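You operate a simulated robot arm through the tools that you are given. There is no shell and no other tool.

Carry out the task below with a simulated robot arm. There is one attempt and no reset: what you move stays moved.

## Task
Patch the hand microphone into In 8, fader at about 5.
Fine: the white-banded plug stands in a grey socket under the patch lid and goes into In 8 while the channel is muted; shut the patch lid; choose channel 8, gain 4, then unmute, then the fader; other channels, leads and controls stay. Where these are worked on the way, their far stop is far enough and under half their travel is too little: patch lid.

Only the result counts: the job must be done as asked and must still hold three seconds after the hand-in. Knocking over, shifting, dropping, spilling or breaking anything else fails it. Lids that push on must go on centred and level and be pressed home; caps that screw on are set level and turned clockwise until they are tight.

## Robot
A 6-joint arm with a three-finger gripper, fixed in place. Base frame: the origin is at the foot of the arm, x ahead of it, y to its left, z up. Units: cm, rad, N and s.
Its first joint turns from -2.897 to 2.897 rad. Payload 4.89 kg.
The TCP is the grasp point between the finger pads, 3 cm short of the fingertips. In the tool frame z runs along the fingers and y along their closing line. Largest opening 16.4 cm; the body of the gripper starts 12.5 cm behind the TCP.
Orientation is told as [roll, pitch, yaw] about the base's x, y, z axes, in that order, counted from this pose: with the fingers straight down and closing along the base's y, the tool's x points along the base's -x, its y along +y and its z along -z.

## Interface
- The arm moves only by the tool play_rows. Its argument "commands" is a list of rows, each a list of 2 entries, a list of its own where there are three numbers: the shift along the base's x, y, z in cm, then the turn, a rotation vector about the base's x, y, z in rad. In form: [[[x, y, z], [rx, ry, rz]], ...]. A call has 1 to 20 rows; each row is the pose to reach, as a shift and turn from the pose commanded when the call began. "grip" is the gripper command, from -1 (fully open) to 1 (shut), values between in proportion, set as the call begins (left out, the last holds). Each row takes 0.2 s and may step no farther than 5 cm and 0.15 rad from the row before; otherwise, or with a gripper value out of range, the whole call is refused. Where a pose cannot be reached the arm comes as near as it can. A force on the tool above 60 N (or 10 N above the force at the start of the call, whichever is more), or a blocked arm, ends the call early, and 0.2 s more pass. The fingers move at their own pace (about 10.8 cm/s each) and stop on an object; they squeeze with about 39 N. The grip force told is the motor's: it shows also when the fingers shut on nothing. Time passes only in rows, and 0.2 s behind the last, so rows that repeat a pose let the fingers close. The reply holds the time, the measured pose of the TCP, the force on the tool along the base axes, the opening and the grip force, in the units named above and with some noise, with the torque about the TCP (base axes, N m) and any sound that the robot's microphone picked up.
- Cameras (640 x 400 px; columns grow to the right, rows downward): "scene" is fixed at [22.16, 50.01, 143.16]; the picture's right is [1.00, -0.05, 0.00], its down [-0.05, -0.90, -0.43] and it looks along [0.02, 0.42, -0.91] (base axes); focal length 214 px, centre (320, 200). "wrist" rides on the gripper at [7.6, -0.2, -15.2] in the tool frame; the picture's right is [0.02, 1.00, 0.00], its down [-0.88, 0.02, -0.47] and it looks along [-0.47, 0.01, 0.88] (tool axes); focal length 247 px, centre (320, 200). There is no depth. A picture from a camera that has moved, and an enlarged one, comes with that camera's place and axes in the base frame and with its lens.
- capture(camera): a new picture of that camera. The clock stands still meanwhile.
- move_column(by): slides the trunk up (or, below 0, down) by that many cm; the arm rides with it, the base frame stays. It gives what a move gives, with no picture.
- inspect(camera, box): a new picture of the part [left, top, right, bottom] of that camera's present view, enlarged. The clock stands still meanwhile.
- hand_in(): hands the job in; it is judged then, once.

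Places have to be worked out from the pictures, the camera data and where the tool is seen. Open the gripper and draw the arm clear of the work before you hand the job in, unless the task says otherwise.

The tools are called after "Request:" by a JSON object that holds its "name" and its "arguments". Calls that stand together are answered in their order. play_rows: Moves the arm, as the interface text tells. Its arguments: {"type":"object","properties":{"commands":{"type":"array","items":{"type":"array"}},"grip":{"type":"number"}},"required":["commands"]} The other tools are called the same way: move_column (by) slides the trunk up or down; capture (camera) takes a picture; inspect (camera, box) takes an enlarged picture of a part of a camera's view; hand_in () hands the job in.

At the start:

```text
time: 0.0
eef_pos: [56.34, 26.08, 123.61]
tool_rot: [0.002, 0.0, 0.0]
contact_force: [-0.1, 0.9, 0.4]
ft_torque: [0.01, 0.0, 0.0]
gripper_width: 16.41
grasp_force: 0.2
trunk travel left (down, up): [-17.5, 21.5]
```

scene: 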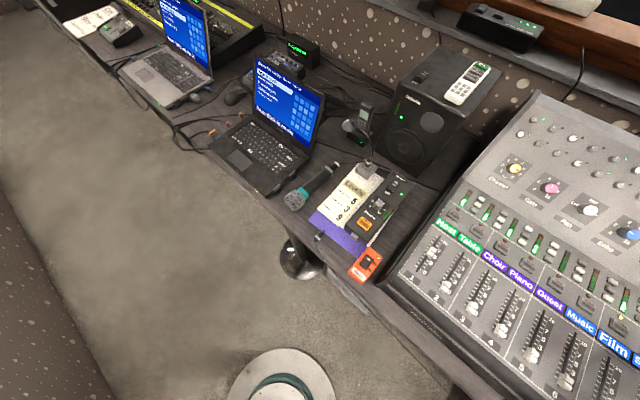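
wrist: 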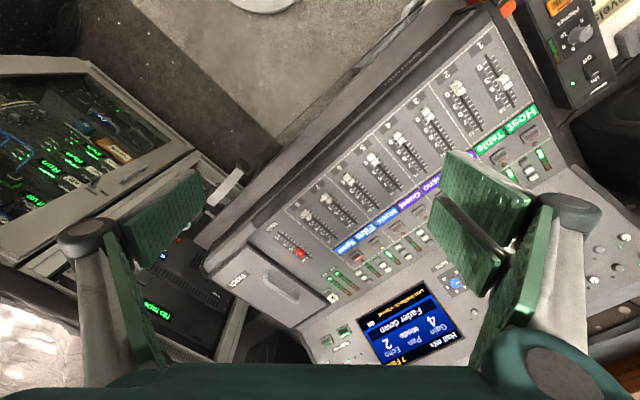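

I start by looking closely at both views to find the mixer, the patch lid and the controls.

Request:
{"name": "inspect", "arguments": {"camera": "scene", "box": [380, 80, 640, 400]}}

Request:
{"name": "inspect", "arguments": {"camera": "wrist", "box": [200, 200, 500, 388]}}

Request:
{"name": "inspect", "arguments": {"camera": "wrist", "box": [240, 0, 640, 250]}}

Request:
{"name": "inspect", "arguments": {"camera": "wrist", "box": [0, 0, 320, 200]}}

```text
1.25 times, centred on (510, 240) of scene
camera zoom: at [22.16, 50.01, 143.16], right [1.0, -0.05, 0.0], down [-0.05, -0.9, -0.43], along [0.02, 0.42, -0.91], focal length 268 px, centre (82, 150)
```

zoom: 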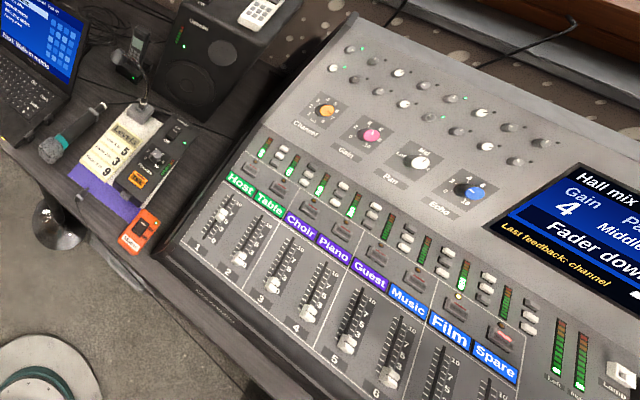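

```text
2.13 times, centred on (350, 294) of wrist
camera zoom: at [48.71, 25.95, 138.96], right [-0.02, 1.0, 0.0], down [0.88, 0.02, 0.47], along [0.47, 0.01, -0.88], focal length 526 px, centre (256, 0)
```

zoom: 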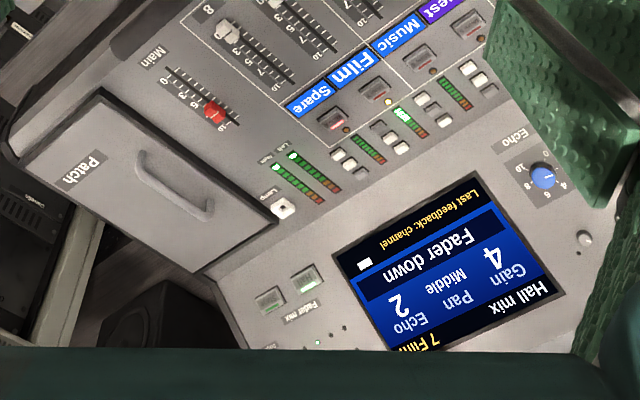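

```text
1.60 times, centred on (440, 125) of wrist
camera zoom: at [48.71, 25.95, 138.96], right [-0.02, 1.0, 0.0], down [0.88, 0.02, 0.47], along [0.47, 0.01, -0.88], focal length 395 px, centre (128, 320)
```

zoom: 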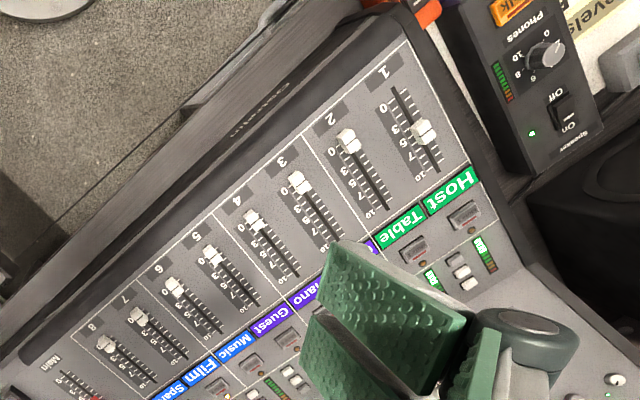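

```text
2.00 times, centred on (160, 100) of wrist
camera zoom: at [48.71, 25.95, 138.96], right [-0.02, 1.0, 0.0], down [0.88, 0.02, 0.47], along [0.47, 0.01, -0.88], focal length 494 px, centre (640, 400)
```

zoom: 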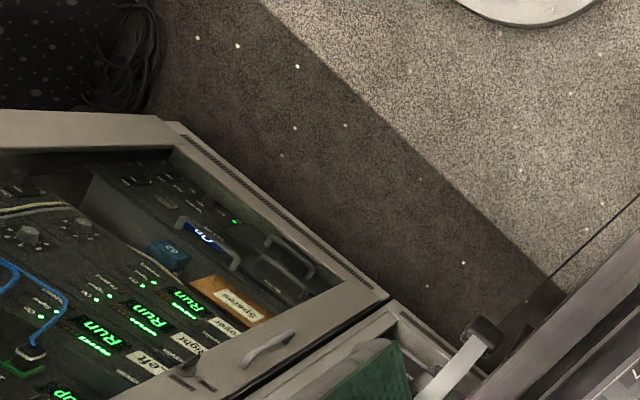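

The desk is turned about 45° with its surface near z≈88; the lid, faders and knobs are visible. I zoom in further to read details (scene camera can be enlarged beyond the frame).

Request:
{"name": "inspect", "arguments": {"camera": "scene", "box": [500, 140, 660, 240]}}

Request:
{"name": "inspect", "arguments": {"camera": "scene", "box": [580, 260, 740, 360]}}

Request:
{"name": "inspect", "arguments": {"camera": "wrist", "box": [300, 210, 420, 285]}}

Request:
{"name": "inspect", "arguments": {"camera": "wrist", "box": [360, 300, 480, 375]}}

```text
refused: 660 is not a number from 0 to 640
```

```text
refused: 740 is not a number from 0 to 640
```

```text
5.33 times, centred on (360, 248) of wrist
camera zoom: at [48.71, 25.95, 138.96], right [-0.02, 1.0, 0.0], down [0.88, 0.02, 0.47], along [0.47, 0.01, -0.88], focal length 1317 px, centre (107, -53)
```

zoom: 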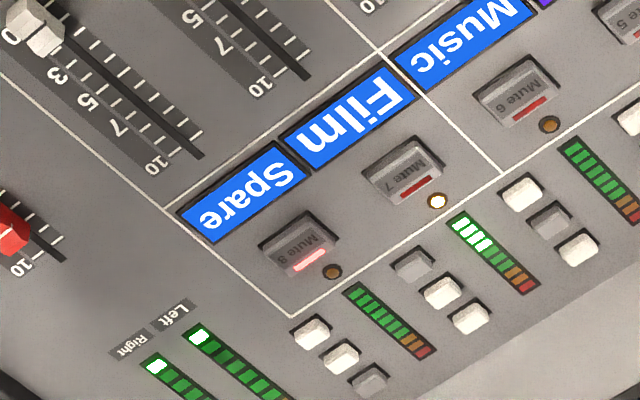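

```text
5.33 times, centred on (420, 338) of wrist
camera zoom: at [48.71, 25.95, 138.96], right [-0.02, 1.0, 0.0], down [0.88, 0.02, 0.47], along [0.47, 0.01, -0.88], focal length 1317 px, centre (-213, -533)
```

zoom: 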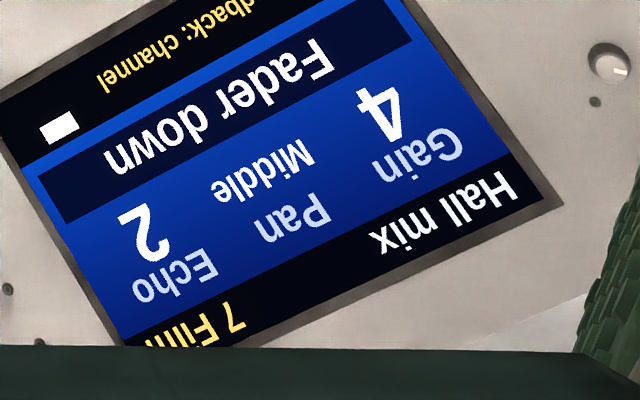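

Mute 8 shows a red lit bar (muted) and the lamp beside Mute 7 seems to mark the chosen channel. I look at the knobs and the screen from the scene camera.

Request:
{"name": "inspect", "arguments": {"camera": "scene", "box": [480, 140, 640, 240]}}

Request:
{"name": "inspect", "arguments": {"camera": "scene", "box": [620, 150, 640, 350]}}

Request:
{"name": "inspect", "arguments": {"camera": "scene", "box": [635, 210, 640, 390]}}

```text
4.00 times, centred on (560, 190) of scene
camera zoom: at [22.16, 50.01, 143.16], right [1.0, -0.05, 0.0], down [-0.05, -0.9, -0.43], along [0.02, 0.42, -0.91], focal length 858 px, centre (-640, 240)
```

zoom: 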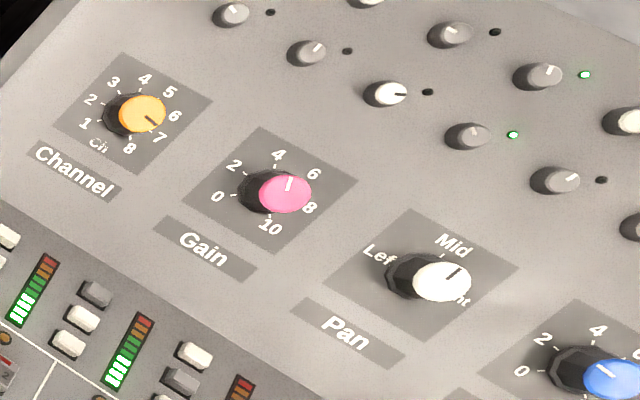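

```text
2.00 times, centred on (630, 250) of scene
camera zoom: at [22.16, 50.01, 143.16], right [1.0, -0.05, 0.0], down [-0.05, -0.9, -0.43], along [0.02, 0.42, -0.91], focal length 429 px, centre (-300, 100)
```

zoom: 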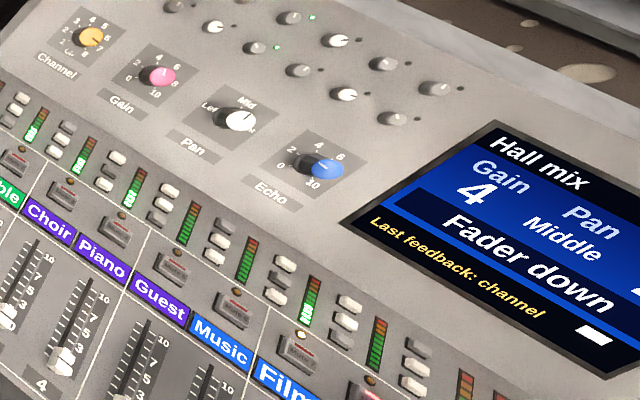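

```text
2.22 times, centred on (638, 300) of scene
camera zoom: at [22.16, 50.01, 143.16], right [1.0, -0.05, 0.0], down [-0.05, -0.9, -0.43], along [0.02, 0.42, -0.91], focal length 477 px, centre (-386, -22)
```

zoom: 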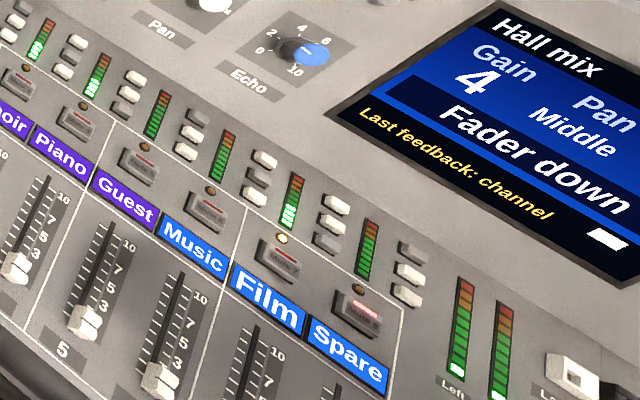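

The knobs read Channel 7, gain about 4. I move the hand over toward the patch lid, staying high, to get views for triangulation.

Request:
{"name": "play_rows", "arguments": {"commands": [[[4, -3, 0], [0, 0, 0]], [[8, -6, 0], [0, 0, 0]], [[12, -9, 0], [0, 0, 0]], [[16, -12, 0], [0, 0, 0]], [[20, -14, 0], [0, 0, 0]]]}}

Request:
{"name": "capture", "arguments": {"camera": "wrist"}}

Request:
{"name": "capture", "arguments": {"camera": "scene"}}

```text
time: 1.2
eef_pos: [76.14, 12.1, 123.91]
tool_rot: [0.001, 0.0, -0.001]
contact_force: [-1.1, 0.3, -0.1]
ft_torque: [-0.08, -0.22, 0.01]
gripper_width: 16.39
grasp_force: 0.1
trunk travel left (down, up): [-17.5, 21.5]
```

```text
taken
camera wrist: at [68.55, 11.97, 139.11], right [-0.02, 1.0, 0.0], down [0.88, 0.02, 0.47], along [0.47, 0.01, -0.88], focal length 247 px, centre (320, 200)
```

wrist: 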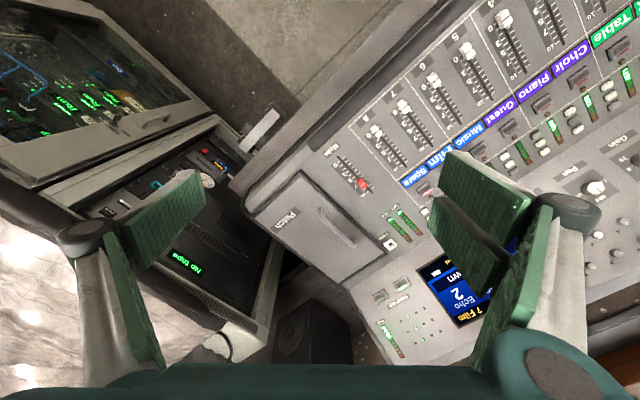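

```text
taken
```

scene: 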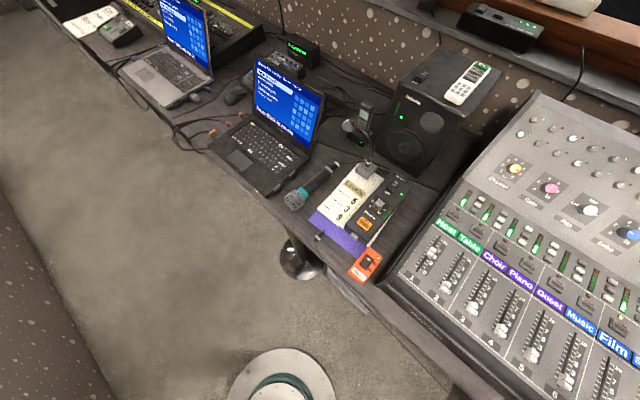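

I zoom in on the patch lid from here.

Request:
{"name": "inspect", "arguments": {"camera": "wrist", "box": [230, 130, 470, 280]}}

Request:
{"name": "inspect", "arguments": {"camera": "wrist", "box": [340, 220, 500, 360]}}

```text
2.67 times, centred on (350, 205) of wrist
camera zoom: at [68.55, 11.97, 139.11], right [-0.02, 1.0, 0.0], down [0.88, 0.02, 0.47], along [0.47, 0.01, -0.88], focal length 659 px, centre (240, 187)
```

zoom: 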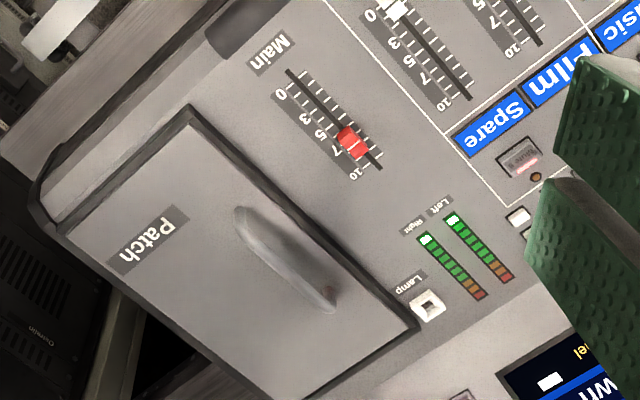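

```text
2.86 times, centred on (420, 290) of wrist
camera zoom: at [68.55, 11.97, 139.11], right [-0.02, 1.0, 0.0], down [0.88, 0.02, 0.47], along [0.47, 0.01, -0.88], focal length 706 px, centre (34, -57)
```

zoom: 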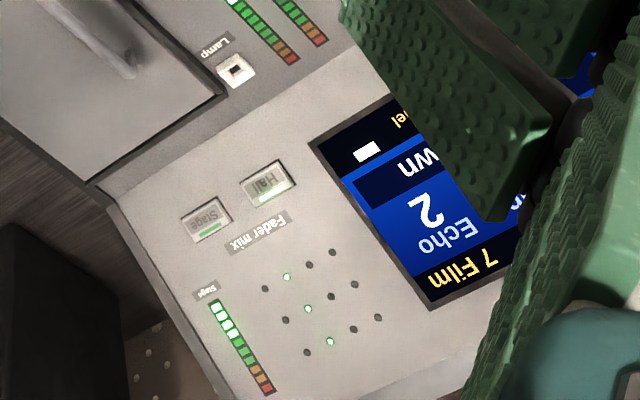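

Triangulation puts the lid handle bar near (102, 17, 90), parallel to the lid's long side, with the hinge probably on the far right edge. I test the arm's reach up high before planning the opening.

Request:
{"name": "play_rows", "arguments": {"commands": [[[4, 1, 0], [0, 0, 0]], [[8, 2, 0], [0, 0, 0]], [[12, 3, 0], [0, 0, 0]], [[16, 4, 0], [0, 0, 0]], [[20, 5, 0], [0, 0, 0]], [[24, 5, 0], [0, 0, 0]]]}}

Request:
{"name": "capture", "arguments": {"camera": "wrist"}}

Request:
{"name": "inspect", "arguments": {"camera": "scene", "box": [639, 1, 640, 399]}}

```text
time: 2.6
eef_pos: [100.13, 17.48, 123.44]
tool_rot: [-0.001, -0.002, 0.001]
contact_force: [-1.6, -0.3, 1.1]
ft_torque: [0.02, -0.25, -0.01]
gripper_width: 16.41
grasp_force: 0.1
trunk travel left (down, up): [-17.5, 21.5]
```

```text
taken
camera wrist: at [92.5, 17.34, 138.71], right [-0.02, 1.0, 0.0], down [0.88, 0.02, 0.47], along [0.47, 0.01, -0.88], focal length 247 px, centre (320, 200)
```

wrist: 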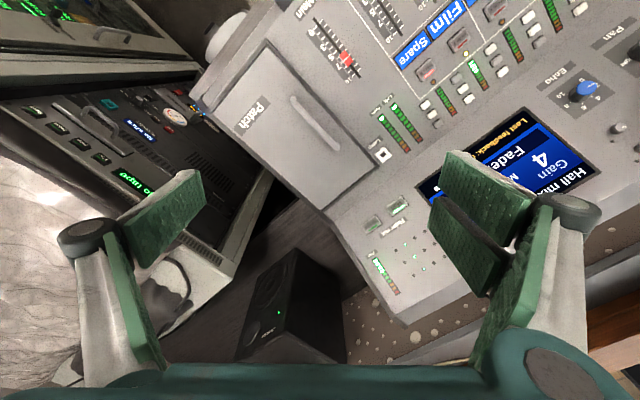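

```text
1.01 times, centred on (640, 200) of scene (not enlarged: the box is as wide or as high as the picture)
camera zoom: at [22.16, 50.01, 143.16], right [1.0, -0.05, 0.0], down [-0.05, -0.9, -0.43], along [0.02, 0.42, -0.91], focal length 216 px, centre (-1, 200)
```

zoom: 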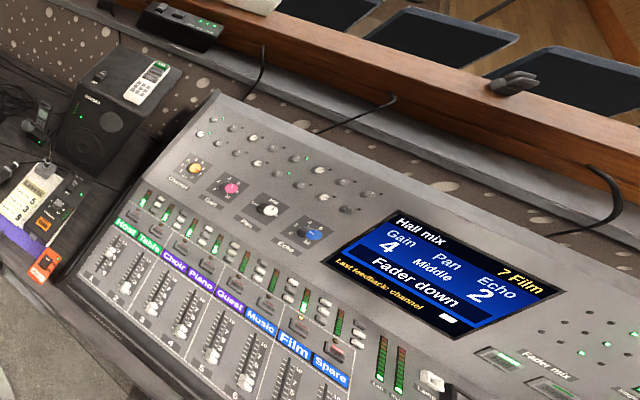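

The arm reaches 101.6 cm out at this height. I zoom on the lid from this nearly overhead view to measure the handle and the hinge.

Request:
{"name": "inspect", "arguments": {"camera": "wrist", "box": [190, 30, 430, 220]}}

Request:
{"name": "inspect", "arguments": {"camera": "wrist", "box": [260, 80, 360, 160]}}

Request:
{"name": "inspect", "arguments": {"camera": "wrist", "box": [290, 0, 640, 200]}}

```text
2.11 times, centred on (310, 125) of wrist
camera zoom: at [92.5, 17.34, 138.71], right [-0.02, 1.0, 0.0], down [0.88, 0.02, 0.47], along [0.47, 0.01, -0.88], focal length 520 px, centre (341, 358)
```

zoom: 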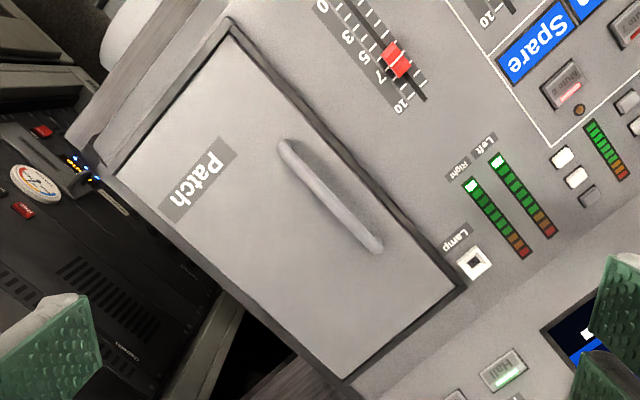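

```text
5.00 times, centred on (310, 120) of wrist
camera zoom: at [92.5, 17.34, 138.71], right [-0.02, 1.0, 0.0], down [0.88, 0.02, 0.47], along [0.47, 0.01, -0.88], focal length 1235 px, centre (370, 600)
```

zoom: 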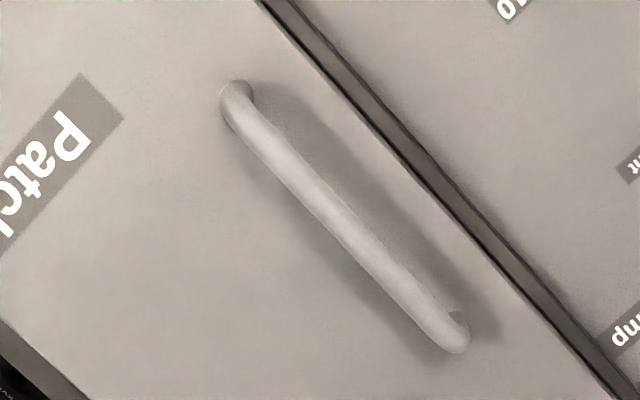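

```text
1.83 times, centred on (465, 100) of wrist
camera zoom: at [92.5, 17.34, 138.71], right [-0.02, 1.0, 0.0], down [0.88, 0.02, 0.47], along [0.47, 0.01, -0.88], focal length 452 px, centre (55, 383)
```

zoom: 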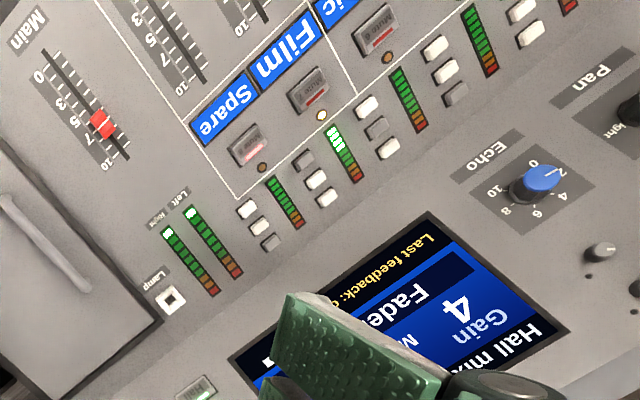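

The handle bar runs from about (97.6, 12.3) to (106.4, 21.0), hinge line on the lid's right edge. I'll yaw the tool -45° so the fingers close along the bar's length (gripping it by its two ends, so the lid can pivot in the grip), and descend to test reach.

Request:
{"name": "play_rows", "arguments": {"commands": [[[0, 0, 0], [0, 0, -0.13]], [[0, 0, 0], [0, 0, -0.26]], [[0.5, 0, -2], [0, 0, -0.39]], [[1, 0, -5], [0, 0, -0.52]], [[1.5, -0.2, -8], [0, 0, -0.65]], [[1.9, -0.4, -11], [0, 0, -0.785]], [[1.9, -0.4, -13], [0, 0, -0.785]]]}}

Request:
{"name": "capture", "arguments": {"camera": "wrist"}}

```text
time: 4.2
eef_pos: [102.22, 16.64, 110.85]
tool_rot: [-0.001, 0.0, -0.784]
contact_force: [-0.5, -0.2, 0.1]
ft_torque: [0.0, -0.09, 0.01]
gripper_width: 16.37
grasp_force: 0.1
trunk travel left (down, up): [-17.5, 21.5]
```

```text
taken
camera wrist: at [96.69, 21.93, 126.09], right [0.69, 0.72, 0.0], down [0.64, -0.61, 0.47], along [0.34, -0.33, -0.88], focal length 247 px, centre (320, 200)
```

wrist: 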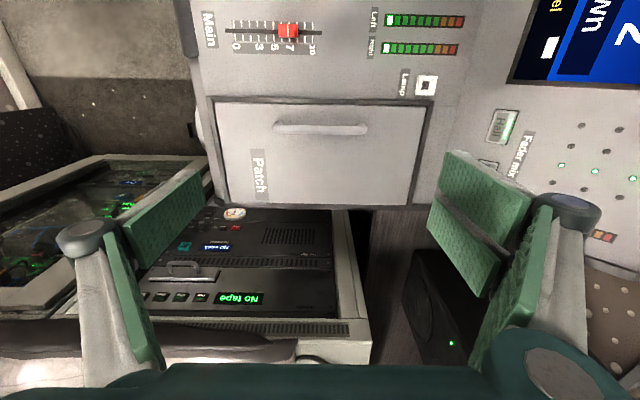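

The view is now square with the lid; the handle is centred between the fingers. I descend to z≈99 and look again.

Request:
{"name": "play_rows", "arguments": {"commands": [[[0, 0, -4], [0, 0, 0]], [[0, 0, -8], [0, 0, 0]], [[0, 0, -12], [0, 0, 0]], [[0, 0, -12], [0, 0, 0]]]}}

Request:
{"name": "capture", "arguments": {"camera": "wrist"}}

Request:
{"name": "inspect", "arguments": {"camera": "wrist", "box": [220, 80, 420, 205]}}

```text
time: 5.2
eef_pos: [102.32, 16.56, 98.62]
tool_rot: [0.0, 0.0, -0.785]
contact_force: [0.7, -0.7, -0.5]
ft_torque: [-0.02, 0.09, -0.01]
gripper_width: 16.39
grasp_force: 0.0
trunk travel left (down, up): [-17.5, 21.5]
```

```text
taken
camera wrist: at [96.76, 21.85, 113.95], right [0.69, 0.72, 0.0], down [0.64, -0.61, 0.47], along [0.34, -0.33, -0.88], focal length 247 px, centre (320, 200)
```

wrist: 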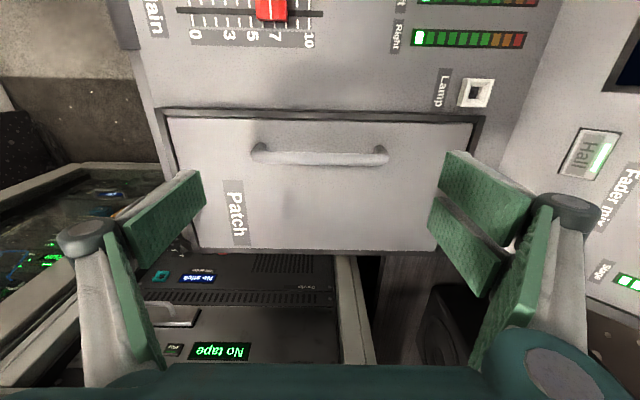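

```text
3.20 times, centred on (320, 142) of wrist
camera zoom: at [96.76, 21.85, 113.95], right [0.69, 0.72, 0.0], down [0.64, -0.61, 0.47], along [0.34, -0.33, -0.88], focal length 790 px, centre (320, 384)
```

zoom: 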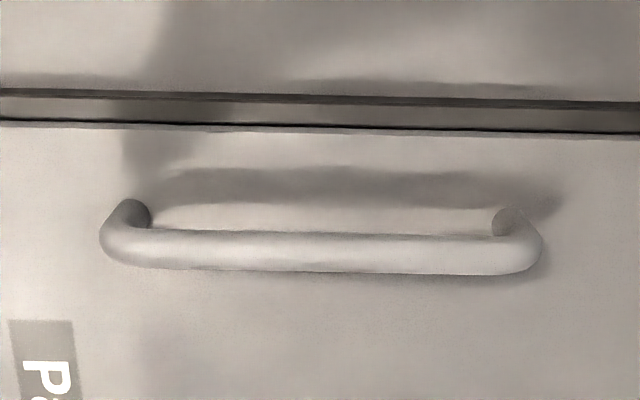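

The bar's ends are about 14.3 cm apart (fits inside the 16.4 cm opening), bar at z≈90. I descend to TCP z≈92 so the fingertips straddle the bar ends.

Request:
{"name": "play_rows", "arguments": {"commands": [[[0.1, -0.1, -3], [0, 0, 0]], [[0.2, -0.2, -5], [0, 0, 0]], [[0.2, -0.2, -6.4], [0, 0, 0]], [[0.2, -0.2, -6.4], [0, 0, 0]]]}}

Request:
{"name": "capture", "arguments": {"camera": "wrist"}}

```text
time: 6.2
eef_pos: [102.21, 16.3, 92.25]
tool_rot: [0.001, -0.001, -0.785]
contact_force: [-0.3, 0.3, -0.6]
ft_torque: [0.0, 0.03, 0.02]
gripper_width: 16.41
grasp_force: 0.0
trunk travel left (down, up): [-17.5, 21.5]
```

```text
taken
camera wrist: at [96.73, 21.72, 107.47], right [0.69, 0.72, 0.0], down [0.64, -0.61, 0.47], along [0.34, -0.33, -0.88], focal length 247 px, centre (320, 200)
```

wrist: 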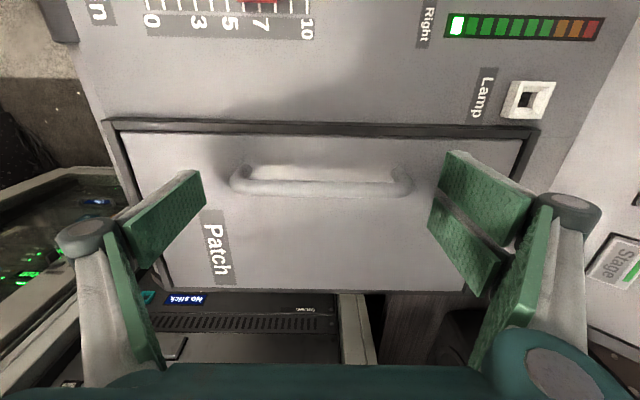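

The bar lies about 0.5 cm further out than the finger centreline; I shift by that, lower a little, then close on the bar ends.

Request:
{"name": "play_rows", "arguments": {"commands": [[[0.4, -0.4, -0.3], [0, 0, 0]], [[0.4, -0.4, -0.6], [0, 0, 0]]]}}

Request:
{"name": "play_rows", "arguments": {"commands": [[[0, 0, 0], [0, 0, 0]], [[0, 0, 0], [0, 0, 0]], [[0, 0, 0], [0, 0, 0]]], "grip": 1}}

Request:
{"name": "capture", "arguments": {"camera": "wrist"}}

```text
time: 6.8
eef_pos: [102.66, 15.91, 91.68]
tool_rot: [0.001, 0.002, -0.786]
contact_force: [-0.6, -0.1, 0.2]
ft_torque: [-0.03, -0.02, 0.01]
gripper_width: 16.4
grasp_force: 0.2
trunk travel left (down, up): [-17.5, 21.5]
```

```text
time: 7.6
eef_pos: [102.82, 15.99, 91.81]
tool_rot: [0.003, 0.002, -0.784]
contact_force: [32.9, 16.4, 21.2]
ft_torque: [0.88, -0.88, -0.34]
gripper_width: 12.99
grasp_force: 45.4
trunk travel left (down, up): [-17.5, 21.5]
```

```text
taken
camera wrist: at [97.25, 21.36, 106.99], right [0.69, 0.72, 0.0], down [0.64, -0.61, 0.47], along [0.34, -0.33, -0.88], focal length 247 px, centre (320, 200)
```

wrist: 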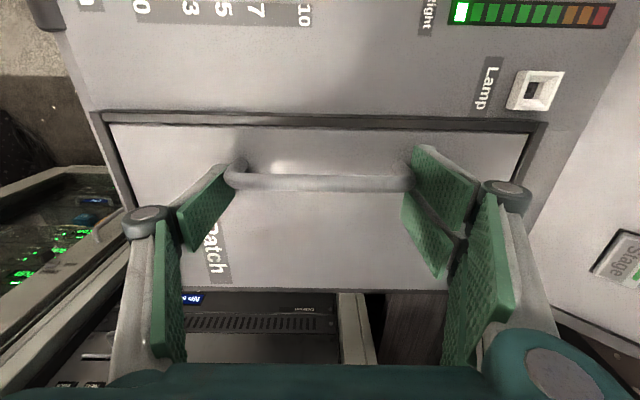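

The fingers hold the bar at 13.0 cm width. I start lifting along the hinge arc, a small angle first, to see how the lid responds.

Request:
{"name": "play_rows", "arguments": {"commands": [[[0.1, -0.1, 0.5], [0, 0, 0]], [[0.23, -0.23, 1.0], [0, 0, 0]], [[0.35, -0.35, 1.5], [0, 0, 0]], [[0.47, -0.47, 2.0], [0, 0, 0]], [[0.8, -0.8, 3.0], [0, 0, 0]]]}}

Request:
{"name": "capture", "arguments": {"camera": "wrist"}}

```text
time: 8.9
eef_pos: [103.32, 14.69, 95.55]
tool_rot: [-0.005, -0.002, -0.787]
contact_force: [-11.7, -11.2, 43.0]
ft_torque: [-0.02, 0.5, 0.03]
gripper_width: 0.61
grasp_force: 45.2
trunk travel left (down, up): [-17.5, 21.5]
stopped in row 5: the force on the tool passed its limit at 86 N (the readings are from after the stop); the commanded pose is now the measured one
```

```text
taken
camera wrist: at [97.77, 20.17, 110.77], right [0.69, 0.72, -0.01], down [0.64, -0.61, 0.47], along [0.34, -0.33, -0.88], focal length 247 px, centre (320, 200)
```

wrist: 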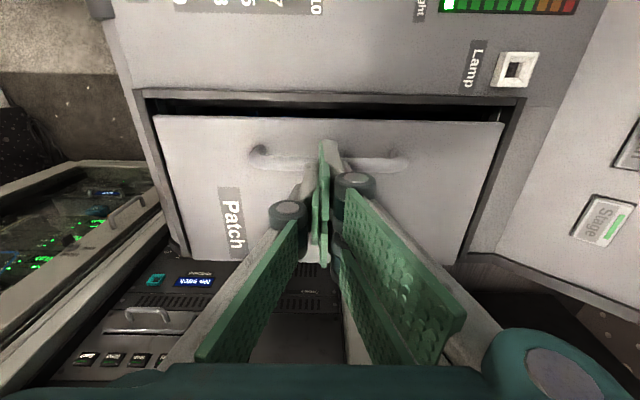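

The fingers slipped off the bar ends and closed; the lid is ajar now. I zoom in to see what is happening.

Request:
{"name": "inspect", "arguments": {"camera": "wrist", "box": [220, 80, 440, 220]}}

Request:
{"name": "inspect", "arguments": {"camera": "wrist", "box": [130, 60, 560, 290]}}

```text
2.86 times, centred on (330, 150) of wrist
camera zoom: at [97.77, 20.17, 110.77], right [0.69, 0.72, -0.01], down [0.64, -0.61, 0.47], along [0.34, -0.33, -0.88], focal length 706 px, centre (291, 343)
```

zoom: 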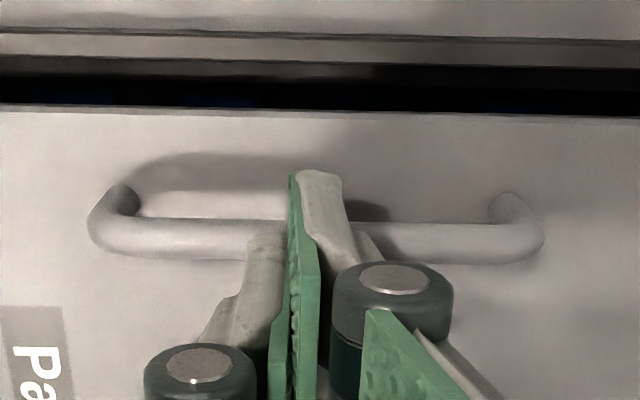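

```text
1.49 times, centred on (345, 175) of wrist
camera zoom: at [97.77, 20.17, 110.77], right [0.69, 0.72, -0.01], down [0.64, -0.61, 0.47], along [0.34, -0.33, -0.88], focal length 368 px, centre (283, 237)
```

zoom: 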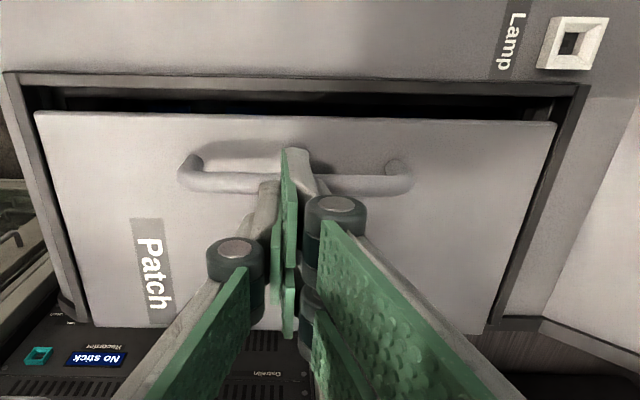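

The lid is lifted a few cm and the closed fingertips sit just over the bar. I raise the hand slightly to see whether the lid stays by itself.

Request:
{"name": "play_rows", "arguments": {"commands": [[[0, 0, 1.0], [0, 0, 0]], [[0, 0, 3.0], [0, 0, 0]], [[0, 0, 5.0], [0, 0, 0]]]}}

Request:
{"name": "capture", "arguments": {"camera": "wrist"}}

```text
time: 9.7
eef_pos: [103.44, 14.67, 99.87]
tool_rot: [-0.009, 0.001, -0.786]
contact_force: [0.0, 0.6, -0.9]
ft_torque: [-0.01, 0.13, -0.01]
gripper_width: 0.0
grasp_force: 44.4
trunk travel left (down, up): [-17.5, 21.5]
```

```text
taken
camera wrist: at [98.08, 20.15, 115.19], right [0.69, 0.72, -0.01], down [0.64, -0.61, 0.47], along [0.34, -0.33, -0.88], focal length 247 px, centre (320, 200)
```

wrist: 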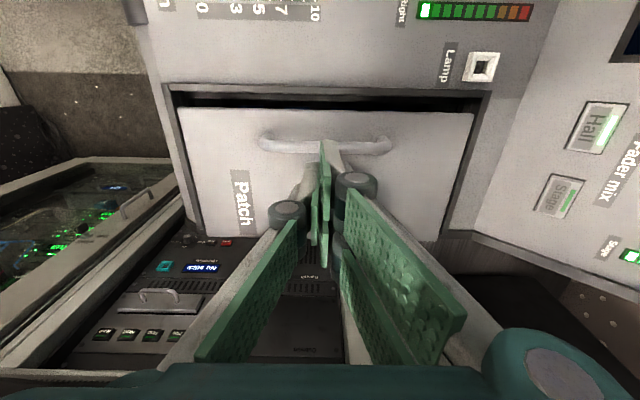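

Comparing views, the lid edge kept its height but moved about 1.2 cm in the +r direction (away from the faders): the lid slides rather than hinges, and it stays put. I'll place the closed fingers on the fader side of the bar and push it outward.

Request:
{"name": "play_rows", "arguments": {"commands": [[[-1.7, 0.3, 0], [0, 0, 0]], [[-3.4, 0.57, -1], [0, 0, 0]], [[-3.4, 0.57, -4], [0, 0, 0]], [[-3.4, 0.57, -6.5], [0, 0, 0]], [[-3.4, 0.57, -6.5], [0, 0, 0]]]}}

Request:
{"name": "capture", "arguments": {"camera": "wrist"}}

```text
time: 10.7
eef_pos: [100.08, 15.29, 95.55]
tool_rot: [-0.004, -0.003, -0.787]
contact_force: [-4.7, -3.7, 49.2]
ft_torque: [-0.58, -0.62, -0.34]
gripper_width: 0.01
grasp_force: 45.0
trunk travel left (down, up): [-17.5, 21.5]
stopped in row 4: the force on the tool passed its limit at 96 N (the readings are from after the stop); the commanded pose is now the measured one
```

```text
taken
camera wrist: at [94.54, 20.75, 110.74], right [0.69, 0.72, 0.0], down [0.64, -0.61, 0.47], along [0.34, -0.33, -0.88], focal length 247 px, centre (320, 200)
```

wrist: 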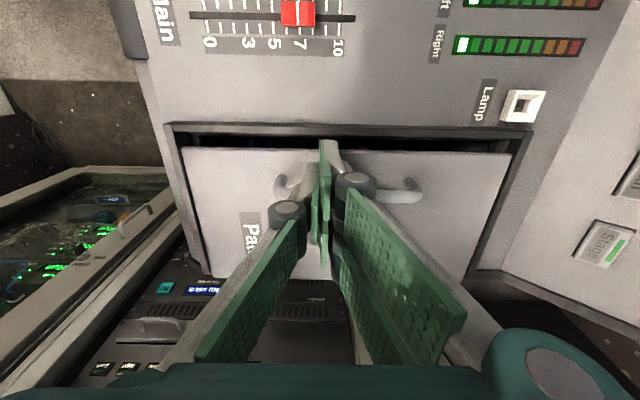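

The closed fingertips reach further than when open (linkage fingers), so they touched the lid at TCP z≈95.6. I back off 0.8 cm and push the bar outward along +r.

Request:
{"name": "play_rows", "arguments": {"commands": [[[0, 0, 0.8], [0, 0, 0]], [[0, 0, 0.8], [0, 0, 0]], [[0.7, -0.7, 0.8], [0, 0, 0]], [[1.4, -1.4, 0.8], [0, 0, 0]], [[2.1, -2.1, 0.8], [0, 0, 0]], [[2.8, -2.8, 0.8], [0, 0, 0]]]}}

Request:
{"name": "capture", "arguments": {"camera": "wrist"}}

```text
time: 12.1
eef_pos: [102.87, 12.68, 95.99]
tool_rot: [-0.004, 0.0, -0.783]
contact_force: [0.2, 0.6, 0.3]
ft_torque: [-0.03, -0.03, -0.01]
gripper_width: 0.0
grasp_force: 44.9
trunk travel left (down, up): [-17.5, 21.5]
```

```text
taken
camera wrist: at [97.47, 18.07, 111.14], right [0.69, 0.72, 0.0], down [0.64, -0.61, 0.47], along [0.34, -0.33, -0.88], focal length 247 px, centre (320, 200)
```

wrist: 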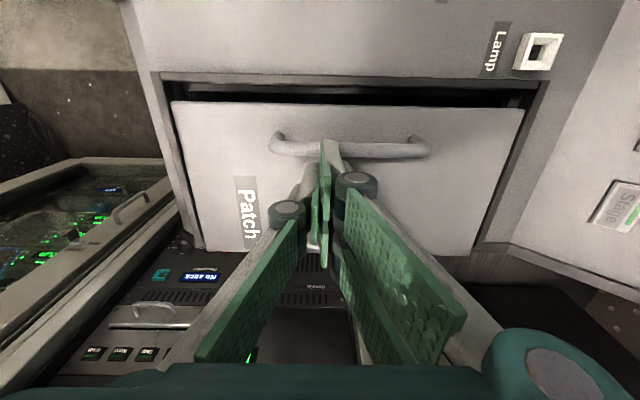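

No force built up and the lid did not follow; I zoom in to see how the fingers sit relative to the bar.

Request:
{"name": "inspect", "arguments": {"camera": "wrist", "box": [250, 90, 410, 190]}}

```text
4.00 times, centred on (330, 140) of wrist
camera zoom: at [97.47, 18.07, 111.14], right [0.69, 0.72, 0.0], down [0.64, -0.61, 0.47], along [0.34, -0.33, -0.88], focal length 988 px, centre (280, 440)
```

zoom: 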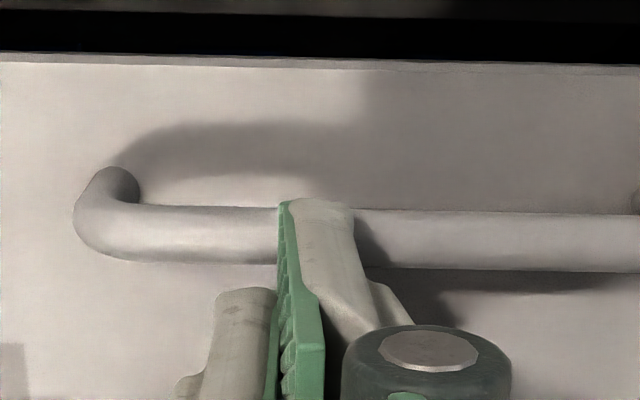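

The geometry of these fingers matters, so I raise the hand clear, open it, and study the fingers directly.

Request:
{"name": "play_rows", "arguments": {"commands": [[[0, 0, 3], [0, 0, 0]], [[-1.5, 1.5, 6], [0, 0, 0]], [[-3, 3, 9], [0, 0, 0]]]}}

Request:
{"name": "inspect", "arguments": {"camera": "wrist", "box": [200, 100, 480, 275]}}

Request:
{"name": "play_rows", "arguments": {"commands": [[[0, 0, 0], [0, 0, 0]], [[0, 0, 0], [0, 0, 0]], [[0, 0, 0], [0, 0, 0]]], "grip": 0.3}}

Request:
{"name": "capture", "arguments": {"camera": "wrist"}}

Request:
{"name": "play_rows", "arguments": {"commands": [[[0, 0, 0], [0, 0, 0]], [[0, 0, 0], [0, 0, 0]], [[0, 0, 0], [0, 0, 0]]], "grip": -0.3}}

Request:
{"name": "capture", "arguments": {"camera": "wrist"}}

```text
time: 12.9
eef_pos: [99.88, 15.99, 104.88]
tool_rot: [-0.005, -0.001, -0.787]
contact_force: [0.9, -1.4, -1.4]
ft_torque: [0.13, 0.21, -0.03]
gripper_width: 0.0
grasp_force: 44.8
trunk travel left (down, up): [-17.5, 21.5]
```

```text
2.29 times, centred on (340, 188) of wrist
camera zoom: at [94.47, 21.32, 120.1], right [0.69, 0.72, 0.0], down [0.64, -0.61, 0.47], along [0.34, -0.33, -0.88], focal length 564 px, centre (274, 229)
```

zoom: 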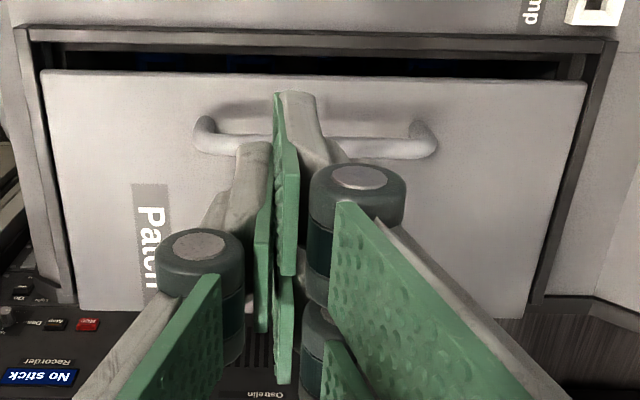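

```text
time: 13.7
eef_pos: [99.9, 15.91, 104.96]
tool_rot: [-0.005, 0.0, -0.787]
contact_force: [-0.1, 0.5, 0.1]
ft_torque: [0.0, 0.05, 0.03]
gripper_width: 5.74
grasp_force: 0.1
trunk travel left (down, up): [-17.5, 21.5]
```

```text
taken
camera wrist: at [94.42, 21.36, 120.12], right [0.69, 0.72, 0.0], down [0.64, -0.61, 0.47], along [0.34, -0.33, -0.88], focal length 247 px, centre (320, 200)
```

wrist: 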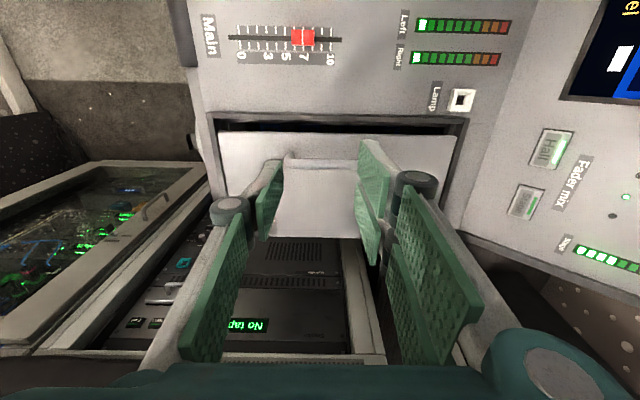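

```text
time: 14.5
eef_pos: [99.87, 16.0, 104.78]
tool_rot: [-0.007, 0.001, -0.785]
contact_force: [-0.1, -0.5, -0.2]
ft_torque: [-0.01, -0.03, -0.01]
gripper_width: 10.67
grasp_force: 0.0
trunk travel left (down, up): [-17.5, 21.5]
```

```text
taken
camera wrist: at [94.41, 21.36, 120.13], right [0.69, 0.72, 0.0], down [0.64, -0.61, 0.47], along [0.34, -0.33, -0.88], focal length 247 px, centre (320, 200)
```

wrist: 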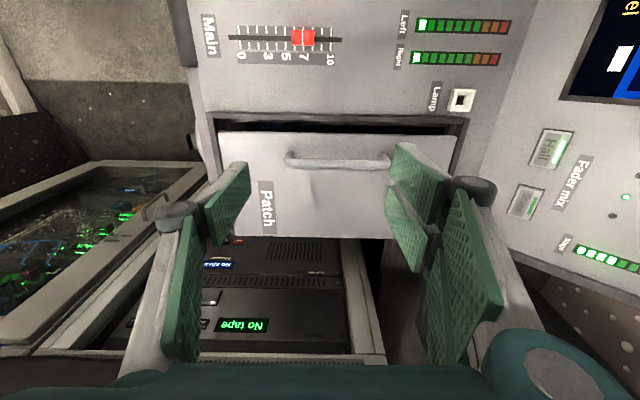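

The hand is effectively a three-prong gripper (one prong against two). I turn it so it closes across the bar (yaw +45°), so I can pinch the bar and slide the lid out and back in.

Request:
{"name": "play_rows", "arguments": {"commands": [[[0, 0, 0], [0, 0, 0.14]], [[0, 0, 0], [0, 0, 0.28]], [[0.3, -0.5, 0], [0, 0, 0.42]], [[0.6, -1.0, 0], [0, 0, 0.56]], [[0.9, -1.3, 0], [0, 0, 0.7]], [[1.2, -1.6, 0], [0, 0, 0.84]], [[1.5, -2.0, 0], [0, 0, 0.98]], [[1.85, -2.5, 0], [0, 0, 1.12]], [[1.85, -2.5, 0], [0, 0, 1.26]], [[1.85, -2.5, 0], [0, 0, 1.4]], [[1.85, -2.5, 0], [0, 0, 1.54]], [[1.85, -2.5, 0], [0, 0, 1.571]]], "grip": 0.3}}

Request:
{"name": "capture", "arguments": {"camera": "wrist"}}

```text
time: 17.1
eef_pos: [101.81, 13.31, 104.88]
tool_rot: [-0.005, 0.0, 0.785]
contact_force: [0.3, -0.4, -0.6]
ft_torque: [-0.03, -0.02, 0.0]
gripper_width: 5.75
grasp_force: 0.1
trunk travel left (down, up): [-17.5, 21.5]
```

```text
taken
camera wrist: at [96.5, 7.8, 120.09], right [-0.72, 0.69, 0.0], down [0.61, 0.64, 0.47], along [0.33, 0.34, -0.88], focal length 247 px, centre (320, 200)
```

wrist: 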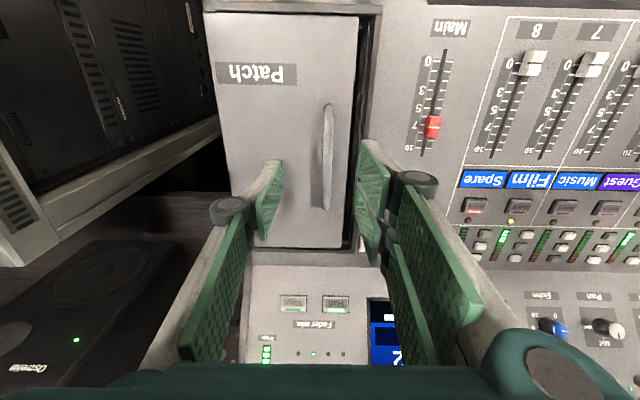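

The bar runs vertically in view between the prongs. I shift 0.8 cm to centre and lower to z≈97 for a check.

Request:
{"name": "play_rows", "arguments": {"commands": [[[-0.5, 0.5, -3], [0, 0, 0]], [[-0.6, 0.6, -6], [0, 0, 0]], [[-0.6, 0.6, -8], [0, 0, 0]], [[-0.6, 0.6, -8], [0, 0, 0]]]}}

Request:
{"name": "capture", "arguments": {"camera": "wrist"}}

Request:
{"name": "inspect", "arguments": {"camera": "wrist", "box": [220, 80, 420, 240]}}

```text
time: 18.1
eef_pos: [101.34, 13.7, 96.67]
tool_rot: [-0.005, 0.0, 0.784]
contact_force: [0.4, -0.2, -0.3]
ft_torque: [-0.02, 0.04, 0.01]
gripper_width: 5.74
grasp_force: 0.0
trunk travel left (down, up): [-17.5, 21.5]
```

```text
taken
camera wrist: at [96.12, 8.31, 111.92], right [-0.72, 0.69, 0.0], down [0.61, 0.64, 0.47], along [0.33, 0.34, -0.88], focal length 247 px, centre (320, 200)
```

wrist: 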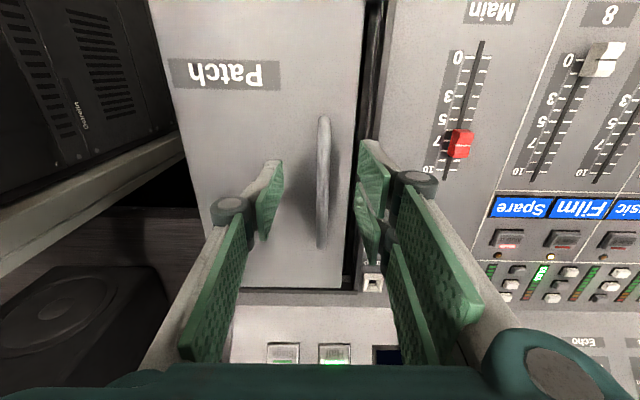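

```text
2.50 times, centred on (320, 160) of wrist
camera zoom: at [96.12, 8.31, 111.92], right [-0.72, 0.69, 0.0], down [0.61, 0.64, 0.47], along [0.33, 0.34, -0.88], focal length 617 px, centre (320, 300)
```

zoom: 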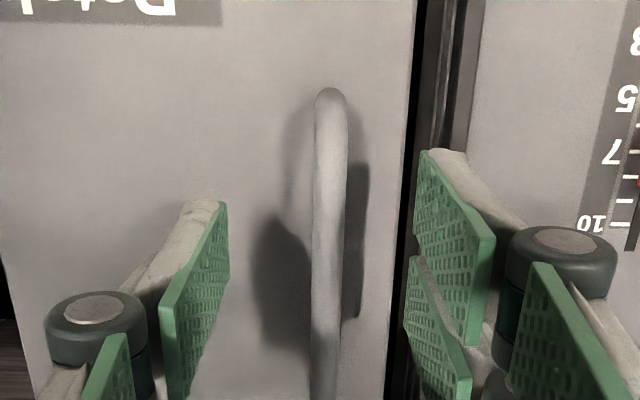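

Bar is centred. I narrow the opening to about 3.7 cm so the prongs stay on the lid, lower to z≈94, and look.

Request:
{"name": "play_rows", "arguments": {"commands": [[[0, 0, 0], [0, 0, 0]], [[0, 0, -1], [0, 0, 0]], [[0, 0, -2], [0, 0, 0]], [[0, 0, -2.6], [0, 0, 0]]], "grip": 0.55}}

Request:
{"name": "capture", "arguments": {"camera": "wrist"}}

Request:
{"name": "inspect", "arguments": {"camera": "wrist", "box": [240, 90, 400, 240]}}

```text
time: 19.1
eef_pos: [101.23, 13.8, 94.29]
tool_rot: [-0.004, 0.001, 0.787]
contact_force: [-0.1, 0.8, 0.1]
ft_torque: [0.03, -0.05, 0.01]
gripper_width: 3.67
grasp_force: 0.0
trunk travel left (down, up): [-17.5, 21.5]
```

```text
taken
camera wrist: at [95.95, 8.34, 109.49], right [-0.72, 0.69, 0.0], down [0.61, 0.64, 0.47], along [0.33, 0.34, -0.88], focal length 247 px, centre (320, 200)
```

wrist: 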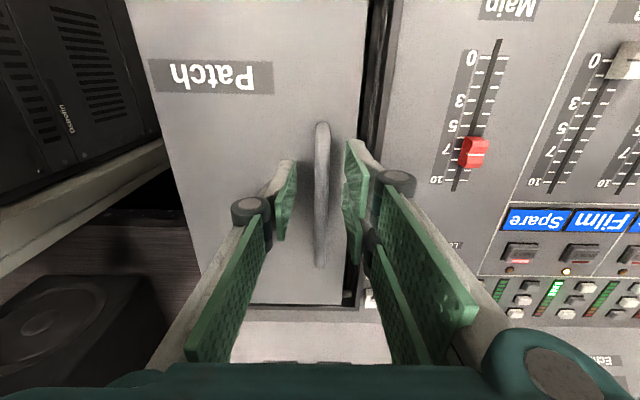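

```text
2.67 times, centred on (320, 165) of wrist
camera zoom: at [95.95, 8.34, 109.49], right [-0.72, 0.69, 0.0], down [0.61, 0.64, 0.47], along [0.33, 0.34, -0.88], focal length 659 px, centre (320, 293)
```

zoom: 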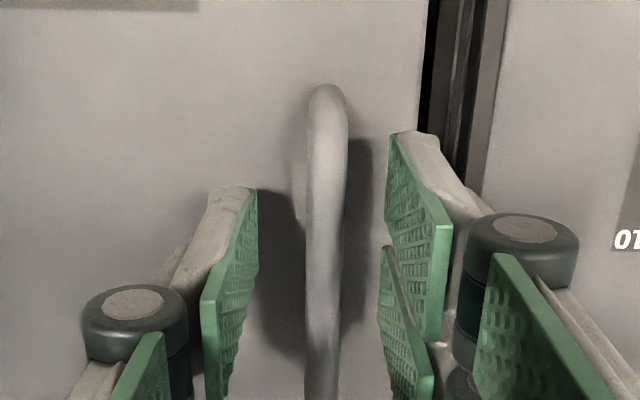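

The prongs straddle the bar. I lower 0.8 cm more and close on it.

Request:
{"name": "play_rows", "arguments": {"commands": [[[0, 0, -0.4], [0, 0, 0]], [[0, 0, -0.8], [0, 0, 0]]]}}

Request:
{"name": "play_rows", "arguments": {"commands": [[[0, 0, 0], [0, 0, 0]], [[0, 0, 0], [0, 0, 0]]], "grip": 0.95}}

```text
time: 19.7
eef_pos: [101.08, 13.85, 93.51]
tool_rot: [-0.003, 0.001, 0.786]
contact_force: [0.0, -0.6, 0.4]
ft_torque: [-0.03, -0.04, 0.0]
gripper_width: 3.7
grasp_force: 0.1
trunk travel left (down, up): [-17.5, 21.5]
```

```text
time: 20.3
eef_pos: [101.2, 13.86, 93.52]
tool_rot: [-0.006, 0.001, 0.786]
contact_force: [-0.5, 0.4, -2.5]
ft_torque: [0.16, -0.06, -0.36]
gripper_width: 1.0
grasp_force: 44.9
trunk travel left (down, up): [-17.5, 21.5]
```

Gripped on the bar (1.0 cm). Now I slide it along +r by 6 cm in small steps.

Request:
{"name": "play_rows", "arguments": {"commands": [[[0.5, -0.5, 0], [0, 0, 0]], [[1.0, -1.0, 0], [0, 0, 0]], [[1.5, -1.5, 0], [0, 0, 0]], [[2.0, -2.0, 0], [0, 0, 0]], [[2.7, -2.7, 0], [0, 0, 0]], [[3.4, -3.4, 0], [0, 0, 0]], [[4.2, -4.2, 0], [0, 0, 0]]]}}

Request:
{"name": "capture", "arguments": {"camera": "wrist"}}

```text
time: 21.9
eef_pos: [105.52, 9.49, 93.45]
tool_rot: [-0.006, 0.001, 0.785]
contact_force: [2.3, 3.1, 10.9]
ft_torque: [-0.54, 0.69, -0.44]
gripper_width: 0.98
grasp_force: 45.6
trunk travel left (down, up): [-17.5, 21.5]
```

```text
taken
camera wrist: at [100.2, 4.09, 108.69], right [-0.72, 0.69, 0.0], down [0.61, 0.64, 0.47], along [0.33, 0.34, -0.88], focal length 247 px, centre (320, 200)
```

wrist: 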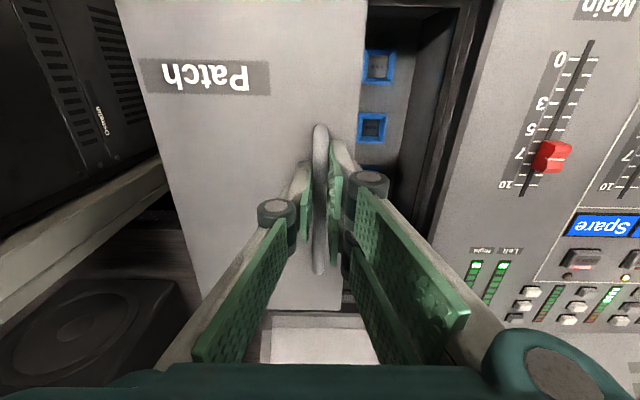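

The lid slides and sockets appear beneath. I continue outward until the stop or the reach limit.

Request:
{"name": "play_rows", "arguments": {"commands": [[[0.6, -0.6, 0], [0, 0, 0]], [[1.2, -1.2, 0], [0, 0, 0]], [[1.8, -1.8, 0], [0, 0, 0]], [[2.4, -2.4, 0], [0, 0, 0]], [[3.0, -3.0, 0], [0, 0, 0]], [[3.6, -3.6, 0], [0, 0, 0]], [[4.2, -4.2, 0], [0, 0, 0]]]}}

Request:
{"name": "capture", "arguments": {"camera": "wrist"}}

```text
time: 23.5
eef_pos: [109.65, 5.44, 93.53]
tool_rot: [-0.007, -0.001, 0.786]
contact_force: [-0.3, -0.3, 14.4]
ft_torque: [-0.2, 0.33, -0.48]
gripper_width: 0.97
grasp_force: 45.0
trunk travel left (down, up): [-17.5, 21.5]
```

```text
taken
camera wrist: at [104.31, -0.02, 108.69], right [-0.72, 0.69, -0.01], down [0.61, 0.64, 0.47], along [0.33, 0.34, -0.88], focal length 247 px, centre (320, 200)
```

wrist: 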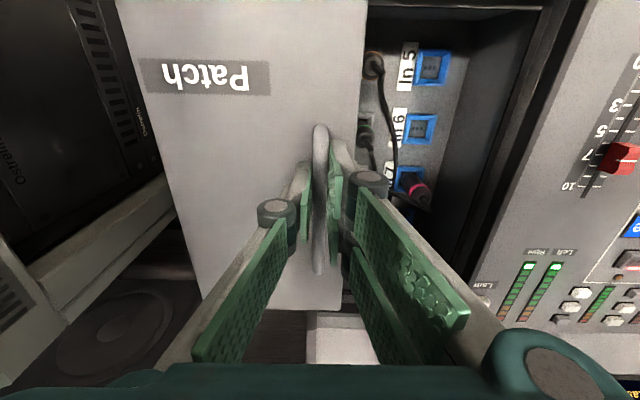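

In 5, In 6, In 7 (with a pink-banded plug) are showing. I keep sliding toward the far stop.

Request:
{"name": "play_rows", "arguments": {"commands": [[[0.6, -0.6, 0], [0, 0, 0]], [[1.2, -1.2, 0], [0, 0, 0]], [[1.8, -1.8, 0], [0, 0, 0]], [[2.4, -2.4, 0], [0, 0, 0]], [[3.0, -3.0, 0], [0, 0, 0]], [[3.6, -3.6, 0], [0, 0, 0]]]}}

Request:
{"name": "capture", "arguments": {"camera": "wrist"}}

```text
time: 24.4
eef_pos: [111.14, 3.93, 93.44]
tool_rot: [0.002, 0.004, 0.788]
contact_force: [-22.2, 8.4, 15.8]
ft_torque: [-0.41, 0.9, -0.79]
gripper_width: 1.01
grasp_force: 44.9
trunk travel left (down, up): [-17.5, 21.5]
stopped in row 4: the force on the tool passed its limit at 76 N (the readings are from after the stop); the commanded pose is now the measured one
```

```text
taken
camera wrist: at [105.97, -1.55, 108.7], right [-0.72, 0.69, 0.0], down [0.61, 0.64, 0.47], along [0.32, 0.34, -0.88], focal length 247 px, centre (320, 200)
```

wrist: 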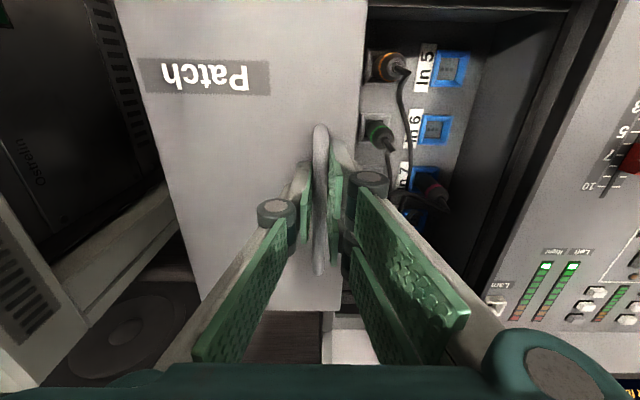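

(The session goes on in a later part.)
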